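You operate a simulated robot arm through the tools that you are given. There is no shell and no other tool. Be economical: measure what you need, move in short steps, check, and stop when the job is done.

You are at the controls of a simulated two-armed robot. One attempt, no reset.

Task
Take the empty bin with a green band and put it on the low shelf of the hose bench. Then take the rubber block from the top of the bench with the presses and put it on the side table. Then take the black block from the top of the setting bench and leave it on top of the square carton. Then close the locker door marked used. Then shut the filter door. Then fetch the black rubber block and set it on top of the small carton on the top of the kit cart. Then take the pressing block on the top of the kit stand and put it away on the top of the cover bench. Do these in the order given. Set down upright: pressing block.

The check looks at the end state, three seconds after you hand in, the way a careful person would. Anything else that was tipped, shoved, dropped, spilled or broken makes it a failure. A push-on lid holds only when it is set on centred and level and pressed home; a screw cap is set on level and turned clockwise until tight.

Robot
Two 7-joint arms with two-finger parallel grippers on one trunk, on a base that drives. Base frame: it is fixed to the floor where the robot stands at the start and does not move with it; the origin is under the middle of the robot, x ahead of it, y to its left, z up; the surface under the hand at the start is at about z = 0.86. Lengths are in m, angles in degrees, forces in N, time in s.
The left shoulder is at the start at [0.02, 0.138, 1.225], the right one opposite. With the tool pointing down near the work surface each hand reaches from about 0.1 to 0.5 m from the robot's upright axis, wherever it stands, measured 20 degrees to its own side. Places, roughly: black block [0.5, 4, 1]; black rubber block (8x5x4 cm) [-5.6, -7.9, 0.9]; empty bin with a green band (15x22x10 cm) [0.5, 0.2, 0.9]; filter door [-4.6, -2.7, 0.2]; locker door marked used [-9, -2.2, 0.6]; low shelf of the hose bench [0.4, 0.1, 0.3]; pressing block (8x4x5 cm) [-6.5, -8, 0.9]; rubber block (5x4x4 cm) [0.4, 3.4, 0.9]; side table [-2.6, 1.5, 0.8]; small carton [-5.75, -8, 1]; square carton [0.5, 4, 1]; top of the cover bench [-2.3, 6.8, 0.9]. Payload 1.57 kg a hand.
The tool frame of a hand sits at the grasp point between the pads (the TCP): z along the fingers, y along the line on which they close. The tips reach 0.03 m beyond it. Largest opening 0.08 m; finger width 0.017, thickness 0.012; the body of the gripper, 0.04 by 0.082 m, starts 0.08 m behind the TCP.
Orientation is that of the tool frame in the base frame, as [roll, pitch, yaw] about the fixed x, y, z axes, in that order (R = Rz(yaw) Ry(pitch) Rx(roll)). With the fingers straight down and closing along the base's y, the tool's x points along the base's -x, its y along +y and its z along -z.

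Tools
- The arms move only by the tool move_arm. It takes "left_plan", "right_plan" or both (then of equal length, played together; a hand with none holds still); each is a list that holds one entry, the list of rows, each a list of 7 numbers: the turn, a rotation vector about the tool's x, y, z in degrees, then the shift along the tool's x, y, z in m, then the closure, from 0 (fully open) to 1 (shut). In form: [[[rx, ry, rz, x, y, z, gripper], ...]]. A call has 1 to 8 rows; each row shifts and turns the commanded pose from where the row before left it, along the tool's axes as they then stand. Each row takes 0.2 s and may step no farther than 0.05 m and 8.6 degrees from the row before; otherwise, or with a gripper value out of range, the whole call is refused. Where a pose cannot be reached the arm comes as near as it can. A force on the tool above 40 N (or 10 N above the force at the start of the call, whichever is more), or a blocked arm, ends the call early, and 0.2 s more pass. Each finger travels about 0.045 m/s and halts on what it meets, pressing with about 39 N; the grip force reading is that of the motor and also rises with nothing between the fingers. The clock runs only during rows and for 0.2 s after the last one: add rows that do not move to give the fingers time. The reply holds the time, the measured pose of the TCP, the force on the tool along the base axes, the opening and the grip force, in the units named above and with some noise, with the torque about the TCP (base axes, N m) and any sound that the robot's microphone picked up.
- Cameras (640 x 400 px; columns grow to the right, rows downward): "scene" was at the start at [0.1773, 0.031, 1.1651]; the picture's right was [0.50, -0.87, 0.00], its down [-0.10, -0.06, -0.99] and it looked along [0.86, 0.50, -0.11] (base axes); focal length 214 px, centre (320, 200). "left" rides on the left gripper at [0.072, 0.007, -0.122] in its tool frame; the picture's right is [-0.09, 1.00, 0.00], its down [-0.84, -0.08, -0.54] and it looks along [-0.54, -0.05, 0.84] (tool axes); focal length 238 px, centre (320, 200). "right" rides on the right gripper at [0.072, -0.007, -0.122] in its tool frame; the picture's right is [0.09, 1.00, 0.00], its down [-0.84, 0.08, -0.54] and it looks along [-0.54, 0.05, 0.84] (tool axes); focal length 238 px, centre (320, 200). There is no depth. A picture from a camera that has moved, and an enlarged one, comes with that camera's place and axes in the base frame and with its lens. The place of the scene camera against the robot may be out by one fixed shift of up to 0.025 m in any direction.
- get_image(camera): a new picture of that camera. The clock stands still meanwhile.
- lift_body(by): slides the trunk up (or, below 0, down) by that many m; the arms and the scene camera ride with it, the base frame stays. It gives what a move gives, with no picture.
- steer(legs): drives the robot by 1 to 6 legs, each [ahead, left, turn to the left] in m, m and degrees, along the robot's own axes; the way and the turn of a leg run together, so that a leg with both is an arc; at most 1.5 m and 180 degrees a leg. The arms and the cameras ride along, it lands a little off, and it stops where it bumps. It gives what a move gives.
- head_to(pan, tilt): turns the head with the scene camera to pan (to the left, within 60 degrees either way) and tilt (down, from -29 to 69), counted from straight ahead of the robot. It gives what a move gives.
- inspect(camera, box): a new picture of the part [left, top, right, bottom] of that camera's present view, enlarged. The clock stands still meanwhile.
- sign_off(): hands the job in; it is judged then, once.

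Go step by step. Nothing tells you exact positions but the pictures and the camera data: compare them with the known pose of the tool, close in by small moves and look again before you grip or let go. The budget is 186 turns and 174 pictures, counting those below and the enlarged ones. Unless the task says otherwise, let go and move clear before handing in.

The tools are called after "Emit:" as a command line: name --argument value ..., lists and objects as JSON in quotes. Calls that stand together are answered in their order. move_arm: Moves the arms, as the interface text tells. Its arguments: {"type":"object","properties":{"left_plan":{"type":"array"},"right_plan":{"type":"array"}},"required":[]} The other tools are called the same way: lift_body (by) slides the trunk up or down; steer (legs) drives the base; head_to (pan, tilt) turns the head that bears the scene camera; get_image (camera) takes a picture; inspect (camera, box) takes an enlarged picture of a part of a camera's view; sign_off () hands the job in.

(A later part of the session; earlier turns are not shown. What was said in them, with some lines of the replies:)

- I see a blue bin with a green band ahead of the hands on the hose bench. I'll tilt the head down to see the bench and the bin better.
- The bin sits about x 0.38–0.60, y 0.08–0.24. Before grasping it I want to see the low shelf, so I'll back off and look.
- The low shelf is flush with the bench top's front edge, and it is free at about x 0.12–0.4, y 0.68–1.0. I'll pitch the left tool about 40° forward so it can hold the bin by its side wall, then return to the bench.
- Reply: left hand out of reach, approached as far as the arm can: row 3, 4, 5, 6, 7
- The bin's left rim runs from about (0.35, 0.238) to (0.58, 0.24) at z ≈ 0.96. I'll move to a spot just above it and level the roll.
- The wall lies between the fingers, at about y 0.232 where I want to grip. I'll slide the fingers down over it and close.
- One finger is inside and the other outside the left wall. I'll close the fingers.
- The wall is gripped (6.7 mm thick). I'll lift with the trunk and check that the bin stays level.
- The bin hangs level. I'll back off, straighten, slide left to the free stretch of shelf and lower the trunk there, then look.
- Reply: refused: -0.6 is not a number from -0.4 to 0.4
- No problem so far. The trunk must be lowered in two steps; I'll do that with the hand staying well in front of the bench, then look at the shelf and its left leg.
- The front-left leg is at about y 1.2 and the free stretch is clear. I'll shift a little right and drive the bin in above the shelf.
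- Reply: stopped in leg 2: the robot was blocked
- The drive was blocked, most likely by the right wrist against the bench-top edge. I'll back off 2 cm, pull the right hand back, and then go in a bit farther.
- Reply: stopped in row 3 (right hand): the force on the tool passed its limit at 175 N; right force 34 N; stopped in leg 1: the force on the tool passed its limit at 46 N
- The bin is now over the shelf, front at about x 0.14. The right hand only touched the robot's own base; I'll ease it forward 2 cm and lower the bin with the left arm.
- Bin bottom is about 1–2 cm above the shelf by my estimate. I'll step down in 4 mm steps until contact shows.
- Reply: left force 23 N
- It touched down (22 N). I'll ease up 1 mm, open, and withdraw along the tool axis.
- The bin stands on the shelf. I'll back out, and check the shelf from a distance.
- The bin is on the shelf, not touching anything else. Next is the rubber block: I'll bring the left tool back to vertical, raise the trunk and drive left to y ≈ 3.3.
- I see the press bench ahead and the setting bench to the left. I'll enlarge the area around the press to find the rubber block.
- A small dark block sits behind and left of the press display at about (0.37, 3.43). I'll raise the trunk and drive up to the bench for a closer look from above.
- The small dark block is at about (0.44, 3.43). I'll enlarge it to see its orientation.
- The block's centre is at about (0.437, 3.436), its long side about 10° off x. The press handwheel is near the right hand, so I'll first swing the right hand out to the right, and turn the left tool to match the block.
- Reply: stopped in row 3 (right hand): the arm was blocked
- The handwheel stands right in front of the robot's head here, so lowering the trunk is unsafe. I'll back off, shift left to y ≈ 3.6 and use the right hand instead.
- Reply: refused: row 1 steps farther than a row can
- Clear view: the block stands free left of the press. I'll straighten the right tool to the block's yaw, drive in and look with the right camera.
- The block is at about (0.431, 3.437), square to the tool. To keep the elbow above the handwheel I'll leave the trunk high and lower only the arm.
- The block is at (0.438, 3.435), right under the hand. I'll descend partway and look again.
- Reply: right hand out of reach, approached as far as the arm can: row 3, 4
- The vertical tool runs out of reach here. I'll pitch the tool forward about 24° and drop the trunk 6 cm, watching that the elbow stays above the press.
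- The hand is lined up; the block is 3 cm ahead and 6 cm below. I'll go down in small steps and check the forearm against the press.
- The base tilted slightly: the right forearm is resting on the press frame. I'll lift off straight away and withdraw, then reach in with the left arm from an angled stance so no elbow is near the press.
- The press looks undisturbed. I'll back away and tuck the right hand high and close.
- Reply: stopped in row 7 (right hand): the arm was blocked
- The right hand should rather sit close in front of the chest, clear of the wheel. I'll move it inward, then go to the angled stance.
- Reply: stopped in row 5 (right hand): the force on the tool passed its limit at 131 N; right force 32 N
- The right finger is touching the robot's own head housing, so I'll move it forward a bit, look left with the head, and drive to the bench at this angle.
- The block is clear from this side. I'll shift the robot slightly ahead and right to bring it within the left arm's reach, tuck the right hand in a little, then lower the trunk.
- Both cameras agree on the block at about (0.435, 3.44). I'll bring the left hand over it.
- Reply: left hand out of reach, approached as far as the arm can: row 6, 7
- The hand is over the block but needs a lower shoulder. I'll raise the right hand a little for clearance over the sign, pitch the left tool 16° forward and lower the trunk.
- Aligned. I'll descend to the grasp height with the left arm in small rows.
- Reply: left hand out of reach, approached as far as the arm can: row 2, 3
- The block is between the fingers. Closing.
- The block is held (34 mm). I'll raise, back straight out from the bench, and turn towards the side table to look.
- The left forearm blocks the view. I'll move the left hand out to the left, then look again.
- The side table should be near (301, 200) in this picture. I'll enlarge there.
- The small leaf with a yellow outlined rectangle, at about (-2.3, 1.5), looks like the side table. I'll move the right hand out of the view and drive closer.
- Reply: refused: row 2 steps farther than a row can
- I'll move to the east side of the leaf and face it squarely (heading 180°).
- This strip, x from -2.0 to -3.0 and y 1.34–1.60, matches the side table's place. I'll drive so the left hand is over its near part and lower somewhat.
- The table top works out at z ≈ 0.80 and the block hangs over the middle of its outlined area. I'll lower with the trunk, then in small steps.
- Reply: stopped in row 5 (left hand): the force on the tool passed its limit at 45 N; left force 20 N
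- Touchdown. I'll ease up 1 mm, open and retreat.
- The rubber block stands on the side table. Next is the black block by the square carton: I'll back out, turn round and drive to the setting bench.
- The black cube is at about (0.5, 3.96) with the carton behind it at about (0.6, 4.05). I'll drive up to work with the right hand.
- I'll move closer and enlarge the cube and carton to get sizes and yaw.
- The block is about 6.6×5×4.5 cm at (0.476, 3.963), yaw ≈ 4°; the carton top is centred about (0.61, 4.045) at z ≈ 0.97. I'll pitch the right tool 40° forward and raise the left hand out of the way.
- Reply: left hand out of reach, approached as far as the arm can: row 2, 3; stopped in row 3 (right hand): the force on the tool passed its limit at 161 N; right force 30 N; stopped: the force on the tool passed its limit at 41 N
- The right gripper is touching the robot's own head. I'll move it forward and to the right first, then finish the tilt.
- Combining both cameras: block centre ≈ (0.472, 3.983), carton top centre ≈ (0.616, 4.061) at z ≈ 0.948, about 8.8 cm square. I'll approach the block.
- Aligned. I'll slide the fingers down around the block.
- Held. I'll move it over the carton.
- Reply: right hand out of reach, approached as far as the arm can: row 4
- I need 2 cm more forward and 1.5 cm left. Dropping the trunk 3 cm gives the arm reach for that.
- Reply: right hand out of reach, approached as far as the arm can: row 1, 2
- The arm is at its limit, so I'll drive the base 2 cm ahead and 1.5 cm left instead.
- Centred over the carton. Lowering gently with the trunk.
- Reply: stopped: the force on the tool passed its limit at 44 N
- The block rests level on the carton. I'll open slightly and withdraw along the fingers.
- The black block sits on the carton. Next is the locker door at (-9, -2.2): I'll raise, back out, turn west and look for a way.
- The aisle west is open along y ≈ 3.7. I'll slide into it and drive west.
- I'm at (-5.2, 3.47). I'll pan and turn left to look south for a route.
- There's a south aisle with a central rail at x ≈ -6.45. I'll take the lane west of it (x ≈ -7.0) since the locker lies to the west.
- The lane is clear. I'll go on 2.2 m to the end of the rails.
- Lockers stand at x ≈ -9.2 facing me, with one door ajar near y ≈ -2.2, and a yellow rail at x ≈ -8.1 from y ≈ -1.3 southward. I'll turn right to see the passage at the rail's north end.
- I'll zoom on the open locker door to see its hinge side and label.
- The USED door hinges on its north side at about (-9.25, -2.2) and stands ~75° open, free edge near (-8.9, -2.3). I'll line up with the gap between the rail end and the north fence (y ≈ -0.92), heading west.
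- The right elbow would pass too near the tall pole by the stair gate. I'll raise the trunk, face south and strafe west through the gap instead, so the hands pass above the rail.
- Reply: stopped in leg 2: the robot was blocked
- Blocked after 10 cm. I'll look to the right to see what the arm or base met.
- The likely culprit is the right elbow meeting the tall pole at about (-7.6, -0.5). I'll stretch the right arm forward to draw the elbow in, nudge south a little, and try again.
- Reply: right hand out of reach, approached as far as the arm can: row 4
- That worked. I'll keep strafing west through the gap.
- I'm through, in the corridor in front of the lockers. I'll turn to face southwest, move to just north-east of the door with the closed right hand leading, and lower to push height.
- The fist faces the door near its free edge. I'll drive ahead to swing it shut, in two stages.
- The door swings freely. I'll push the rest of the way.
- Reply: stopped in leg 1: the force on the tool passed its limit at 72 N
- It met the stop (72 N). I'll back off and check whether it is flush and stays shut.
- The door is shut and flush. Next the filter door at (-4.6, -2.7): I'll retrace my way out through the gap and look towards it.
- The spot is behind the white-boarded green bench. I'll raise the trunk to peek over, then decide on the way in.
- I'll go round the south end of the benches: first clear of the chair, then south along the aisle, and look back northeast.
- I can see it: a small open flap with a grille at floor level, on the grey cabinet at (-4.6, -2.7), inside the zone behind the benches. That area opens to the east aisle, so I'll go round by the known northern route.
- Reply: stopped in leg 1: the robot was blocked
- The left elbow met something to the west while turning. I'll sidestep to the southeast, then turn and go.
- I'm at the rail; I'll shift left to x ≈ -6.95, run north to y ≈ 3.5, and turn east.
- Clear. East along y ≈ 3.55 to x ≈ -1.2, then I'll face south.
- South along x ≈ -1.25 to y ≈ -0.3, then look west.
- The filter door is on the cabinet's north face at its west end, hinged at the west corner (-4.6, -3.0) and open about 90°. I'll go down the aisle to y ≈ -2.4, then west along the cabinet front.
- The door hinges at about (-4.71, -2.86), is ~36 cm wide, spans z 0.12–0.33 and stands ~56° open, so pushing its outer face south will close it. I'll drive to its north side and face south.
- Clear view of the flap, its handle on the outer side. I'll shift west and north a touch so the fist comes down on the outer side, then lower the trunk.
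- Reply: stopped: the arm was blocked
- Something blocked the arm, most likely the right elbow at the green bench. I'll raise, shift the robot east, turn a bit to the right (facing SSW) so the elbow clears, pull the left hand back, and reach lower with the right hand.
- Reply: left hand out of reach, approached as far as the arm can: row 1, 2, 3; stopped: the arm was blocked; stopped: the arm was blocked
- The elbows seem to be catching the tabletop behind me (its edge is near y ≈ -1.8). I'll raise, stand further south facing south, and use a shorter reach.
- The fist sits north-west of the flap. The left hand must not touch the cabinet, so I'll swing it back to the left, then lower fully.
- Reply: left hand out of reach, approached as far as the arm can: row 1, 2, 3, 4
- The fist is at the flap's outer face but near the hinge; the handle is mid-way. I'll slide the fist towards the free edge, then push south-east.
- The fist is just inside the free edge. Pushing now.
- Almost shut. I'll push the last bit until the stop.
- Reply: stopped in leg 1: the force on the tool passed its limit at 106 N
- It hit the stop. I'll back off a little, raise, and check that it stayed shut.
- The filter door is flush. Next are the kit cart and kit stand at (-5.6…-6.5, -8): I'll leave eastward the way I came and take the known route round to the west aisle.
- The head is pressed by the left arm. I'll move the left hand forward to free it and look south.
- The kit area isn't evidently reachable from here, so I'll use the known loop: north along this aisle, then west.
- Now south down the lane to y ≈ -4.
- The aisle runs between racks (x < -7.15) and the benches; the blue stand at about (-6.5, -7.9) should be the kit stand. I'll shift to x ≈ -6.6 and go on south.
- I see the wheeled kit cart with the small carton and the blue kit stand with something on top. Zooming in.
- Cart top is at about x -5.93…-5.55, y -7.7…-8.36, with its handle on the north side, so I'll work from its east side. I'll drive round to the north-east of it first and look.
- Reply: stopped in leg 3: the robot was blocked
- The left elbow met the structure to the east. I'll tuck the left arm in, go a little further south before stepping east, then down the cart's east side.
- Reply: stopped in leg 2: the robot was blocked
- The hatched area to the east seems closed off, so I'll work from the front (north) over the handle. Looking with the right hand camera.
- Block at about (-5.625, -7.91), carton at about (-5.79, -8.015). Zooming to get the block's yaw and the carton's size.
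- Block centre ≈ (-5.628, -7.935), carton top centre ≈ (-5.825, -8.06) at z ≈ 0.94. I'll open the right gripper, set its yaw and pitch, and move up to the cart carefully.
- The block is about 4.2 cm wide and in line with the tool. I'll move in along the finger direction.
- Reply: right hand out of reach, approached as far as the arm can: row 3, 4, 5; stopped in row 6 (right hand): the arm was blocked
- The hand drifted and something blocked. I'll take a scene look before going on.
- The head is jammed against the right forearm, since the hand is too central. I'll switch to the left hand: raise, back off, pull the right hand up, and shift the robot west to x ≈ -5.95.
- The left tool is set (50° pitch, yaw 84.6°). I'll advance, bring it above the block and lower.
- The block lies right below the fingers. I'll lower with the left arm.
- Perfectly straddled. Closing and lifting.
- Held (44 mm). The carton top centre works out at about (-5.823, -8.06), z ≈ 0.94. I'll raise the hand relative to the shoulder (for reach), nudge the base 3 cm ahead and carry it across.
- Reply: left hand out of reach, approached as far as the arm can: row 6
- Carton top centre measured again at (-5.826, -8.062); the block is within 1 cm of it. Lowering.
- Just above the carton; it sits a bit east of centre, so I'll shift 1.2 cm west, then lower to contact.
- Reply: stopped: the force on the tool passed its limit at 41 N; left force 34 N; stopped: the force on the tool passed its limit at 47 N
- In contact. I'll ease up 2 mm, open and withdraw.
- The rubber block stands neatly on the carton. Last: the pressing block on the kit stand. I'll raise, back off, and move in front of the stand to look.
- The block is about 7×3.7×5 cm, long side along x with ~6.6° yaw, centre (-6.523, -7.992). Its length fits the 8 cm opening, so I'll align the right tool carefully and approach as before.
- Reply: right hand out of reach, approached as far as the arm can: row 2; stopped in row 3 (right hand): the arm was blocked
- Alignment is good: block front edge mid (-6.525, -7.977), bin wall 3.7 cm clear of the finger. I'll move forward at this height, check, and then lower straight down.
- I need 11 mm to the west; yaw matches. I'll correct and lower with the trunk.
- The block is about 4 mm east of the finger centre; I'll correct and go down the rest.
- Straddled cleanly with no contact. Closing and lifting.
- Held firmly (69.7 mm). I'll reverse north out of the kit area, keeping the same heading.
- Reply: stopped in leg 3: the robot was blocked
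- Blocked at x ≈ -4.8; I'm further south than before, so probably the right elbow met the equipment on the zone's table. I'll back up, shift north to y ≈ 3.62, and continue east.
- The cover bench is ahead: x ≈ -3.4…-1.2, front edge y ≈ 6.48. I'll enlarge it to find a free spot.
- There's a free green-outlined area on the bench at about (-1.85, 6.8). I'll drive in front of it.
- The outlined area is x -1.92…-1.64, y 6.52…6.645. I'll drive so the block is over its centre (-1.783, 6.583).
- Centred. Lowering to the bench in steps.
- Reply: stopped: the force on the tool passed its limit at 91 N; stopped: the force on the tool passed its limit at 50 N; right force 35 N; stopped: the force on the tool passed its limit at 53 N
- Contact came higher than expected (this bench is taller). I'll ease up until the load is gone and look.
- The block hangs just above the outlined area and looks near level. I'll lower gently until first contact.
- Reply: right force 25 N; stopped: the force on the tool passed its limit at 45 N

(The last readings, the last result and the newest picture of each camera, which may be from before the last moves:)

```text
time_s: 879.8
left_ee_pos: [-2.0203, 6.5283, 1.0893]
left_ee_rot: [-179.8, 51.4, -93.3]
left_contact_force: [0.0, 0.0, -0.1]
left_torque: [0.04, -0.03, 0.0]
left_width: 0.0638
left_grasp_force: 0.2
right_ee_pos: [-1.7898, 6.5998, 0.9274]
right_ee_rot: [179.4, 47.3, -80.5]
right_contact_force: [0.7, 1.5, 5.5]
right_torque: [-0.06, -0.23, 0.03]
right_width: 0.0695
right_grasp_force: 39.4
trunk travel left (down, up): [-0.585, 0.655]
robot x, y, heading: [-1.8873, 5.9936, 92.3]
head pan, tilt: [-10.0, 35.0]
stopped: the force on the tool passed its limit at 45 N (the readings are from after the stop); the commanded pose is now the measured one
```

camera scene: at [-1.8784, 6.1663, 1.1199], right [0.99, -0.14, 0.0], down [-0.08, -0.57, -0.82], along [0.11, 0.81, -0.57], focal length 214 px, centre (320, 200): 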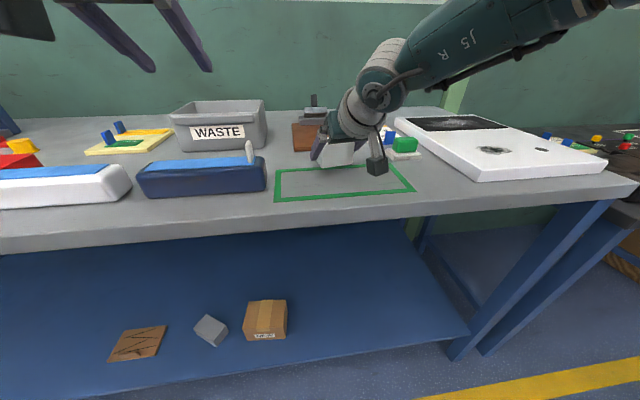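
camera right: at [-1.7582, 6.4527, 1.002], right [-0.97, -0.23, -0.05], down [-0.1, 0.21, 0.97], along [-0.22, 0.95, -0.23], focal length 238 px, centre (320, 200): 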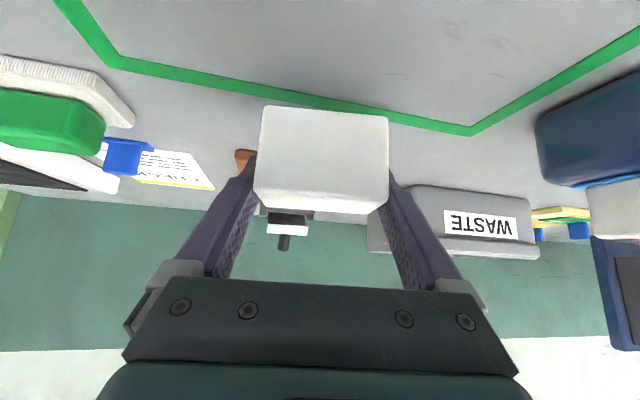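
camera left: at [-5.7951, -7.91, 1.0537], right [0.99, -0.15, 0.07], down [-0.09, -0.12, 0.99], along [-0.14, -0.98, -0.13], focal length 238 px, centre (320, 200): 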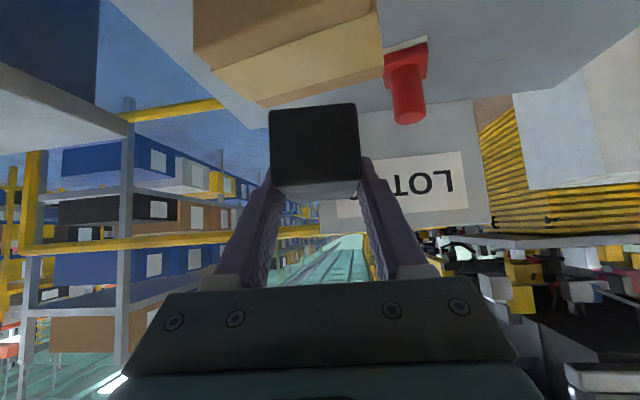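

On the bench. I'll ease off, open fully, and rise straight up.

Emit:
lift_body --by 0.003

Emit:
move_arm --right_plan '[[[0, 0, 0, 0, 0, 0, 0.5], [0, 0, 0, 0, 0, 0, 0], [0, 0, 0, 0, 0, 0, 0], [0, 0, 0, 0, 0, 0, 0]]]'

Emit:
lift_body --by 0.1

Emit:
get_image --camera "right"

```text
time_s: 880.4
left_ee_pos: [-2.022, 6.5279, 1.0929]
left_ee_rot: [-179.9, 51.2, -93.5]
left_contact_force: [0.7, 0.0, 0.5]
left_torque: [-0.01, 0.0, 0.02]
left_width: 0.0635
left_grasp_force: 0.0
right_ee_pos: [-1.7901, 6.5981, 0.928]
right_ee_rot: [179.1, 47.0, -80.7]
right_contact_force: [-0.8, 0.2, -0.7]
right_torque: [-0.02, -0.01, 0.0]
right_width: 0.0695
right_grasp_force: 38.7
trunk travel left (down, up): [-0.588, 0.652]
robot x, y, heading: [-1.8841, 5.9941, 92.1]
head pan, tilt: [-10.0, 35.0]
```

```text
time_s: 881.4
left_ee_pos: [-2.0216, 6.5274, 1.0933]
left_ee_rot: [-179.9, 51.3, -93.5]
left_contact_force: [0.3, -0.1, -0.5]
left_torque: [0.01, 0.01, 0.0]
left_width: 0.0642
left_grasp_force: 0.1
right_ee_pos: [-1.7891, 6.5989, 0.929]
right_ee_rot: [179.1, 47.1, -80.6]
right_contact_force: [-0.1, 0.3, -0.3]
right_torque: [-0.02, -0.02, 0.06]
right_width: 0.0799
right_grasp_force: 0.0
trunk travel left (down, up): [-0.588, 0.652]
robot x, y, heading: [-1.8839, 5.9943, 92.1]
head pan, tilt: [-10.0, 35.0]
```

```text
time_s: 882.7
left_ee_pos: [-2.0219, 6.529, 1.1925]
left_ee_rot: [-179.9, 51.3, -93.5]
left_contact_force: [0.1, -0.4, 0.5]
left_torque: [-0.01, 0.01, 0.01]
left_width: 0.0641
left_grasp_force: 0.1
right_ee_pos: [-1.7898, 6.5996, 1.029]
right_ee_rot: [179.1, 47.1, -80.7]
right_contact_force: [0.0, 0.0, 0.1]
right_torque: [-0.03, -0.01, 0.02]
right_width: 0.0799
right_grasp_force: 0.1
trunk travel left (down, up): [-0.688, 0.552]
robot x, y, heading: [-1.8829, 5.9949, 92.3]
head pan, tilt: [-10.0, 35.0]
```

```text
3 pictures are left
camera right: at [-1.7592, 6.4635, 1.0604], right [-0.97, -0.23, -0.06], down [-0.1, 0.16, 0.98], along [-0.22, 0.96, -0.18], focal length 238 px, centre (320, 200)
```

right: 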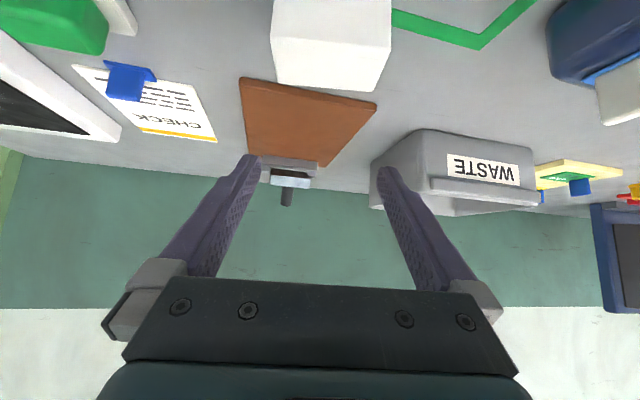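

The block stands on the bench, free of the gripper. I'll raise, back off and take a last look.

Emit:
lift_body --by 0.15

Emit:
steer --legs '[[-0.35, 0, 0]]'

Emit:
inspect --camera "scene" --box '[240, 100, 440, 240]'

```text
time_s: 884.4
left_ee_pos: [-2.0209, 6.5282, 1.3422]
left_ee_rot: [-179.9, 51.3, -93.5]
left_contact_force: [-1.0, -0.1, 0.2]
left_torque: [-0.02, 0.0, -0.05]
left_width: 0.064
left_grasp_force: 0.1
right_ee_pos: [-1.79, 6.5984, 1.1783]
right_ee_rot: [179.1, 47.1, -80.5]
right_contact_force: [0.6, 0.0, -1.2]
right_torque: [0.02, -0.01, -0.01]
right_width: 0.0799
right_grasp_force: 0.0
trunk travel left (down, up): [-0.838, 0.402]
robot x, y, heading: [-1.8817, 5.9957, 92.3]
head pan, tilt: [-10.0, 35.0]
```

```text
time_s: 886.7
left_ee_pos: [-2.0102, 6.1777, 1.3437]
left_ee_rot: [-179.9, 51.4, -93.0]
left_contact_force: [-0.8, 0.9, 0.0]
left_torque: [-0.02, -0.02, 0.01]
left_width: 0.0636
left_grasp_force: 0.0
right_ee_pos: [-1.7797, 6.2491, 1.1788]
right_ee_rot: [179.1, 47.0, -80.2]
right_contact_force: [0.5, -0.5, 0.8]
right_torque: [-0.03, -0.04, 0.01]
right_width: 0.0799
right_grasp_force: 0.2
trunk travel left (down, up): [-0.838, 0.402]
robot x, y, heading: [-1.8741, 5.6416, 92.5]
head pan, tilt: [-10.0, 35.0]
```

```text
2.86 times, centred on (340, 170) of scene
camera zoom: at [-1.8651, 5.8151, 1.3575], right [0.99, -0.13, 0.0], down [-0.07, -0.57, -0.82], along [0.11, 0.81, -0.57], focal length 613 px, centre (263, 286)
```

zoom: 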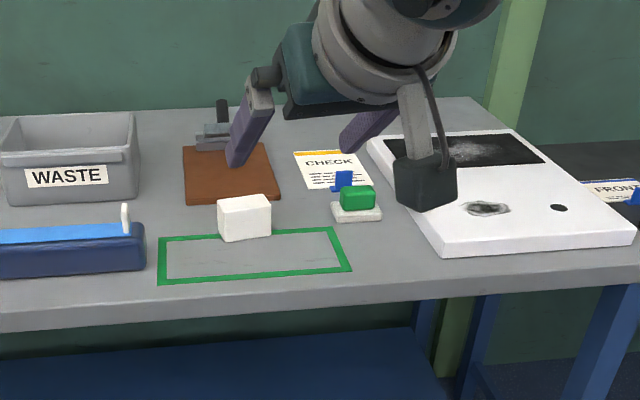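

The pressing block stands upright on the cover bench and the hands are clear. All seven steps are done in order, so I'm handing in.

Emit:
sign_off

```text
The job is handed in.
```

I did all seven steps in the order given and handed the job in; I have not seen the check's result.

- **Bin:** it stands on the low shelf of the hose bench, touching nothing else.
- **Rubber block:** it is on the side table, inside the yellow outline. On my first try the right forearm rested briefly on the press frame. The press looked unmoved afterwards.
- **Black block:** it sits level on top of the square carton.
- **Locker door marked used:** it was flush when I backed away.
- **Filter door:** it was flush when I backed away. While I worked on it, the arm was blocked several times, probably by the benches around it. I did not look at those benches again.
- **Black rubber block:** it stands on the small carton on the kit cart.
- **Pressing block:** it is upright on the cover bench, across the back line of the green outline.

The base and elbows also bumped into things a few times while driving. I saw nothing tipped or moved, but I did not go back over the whole route.
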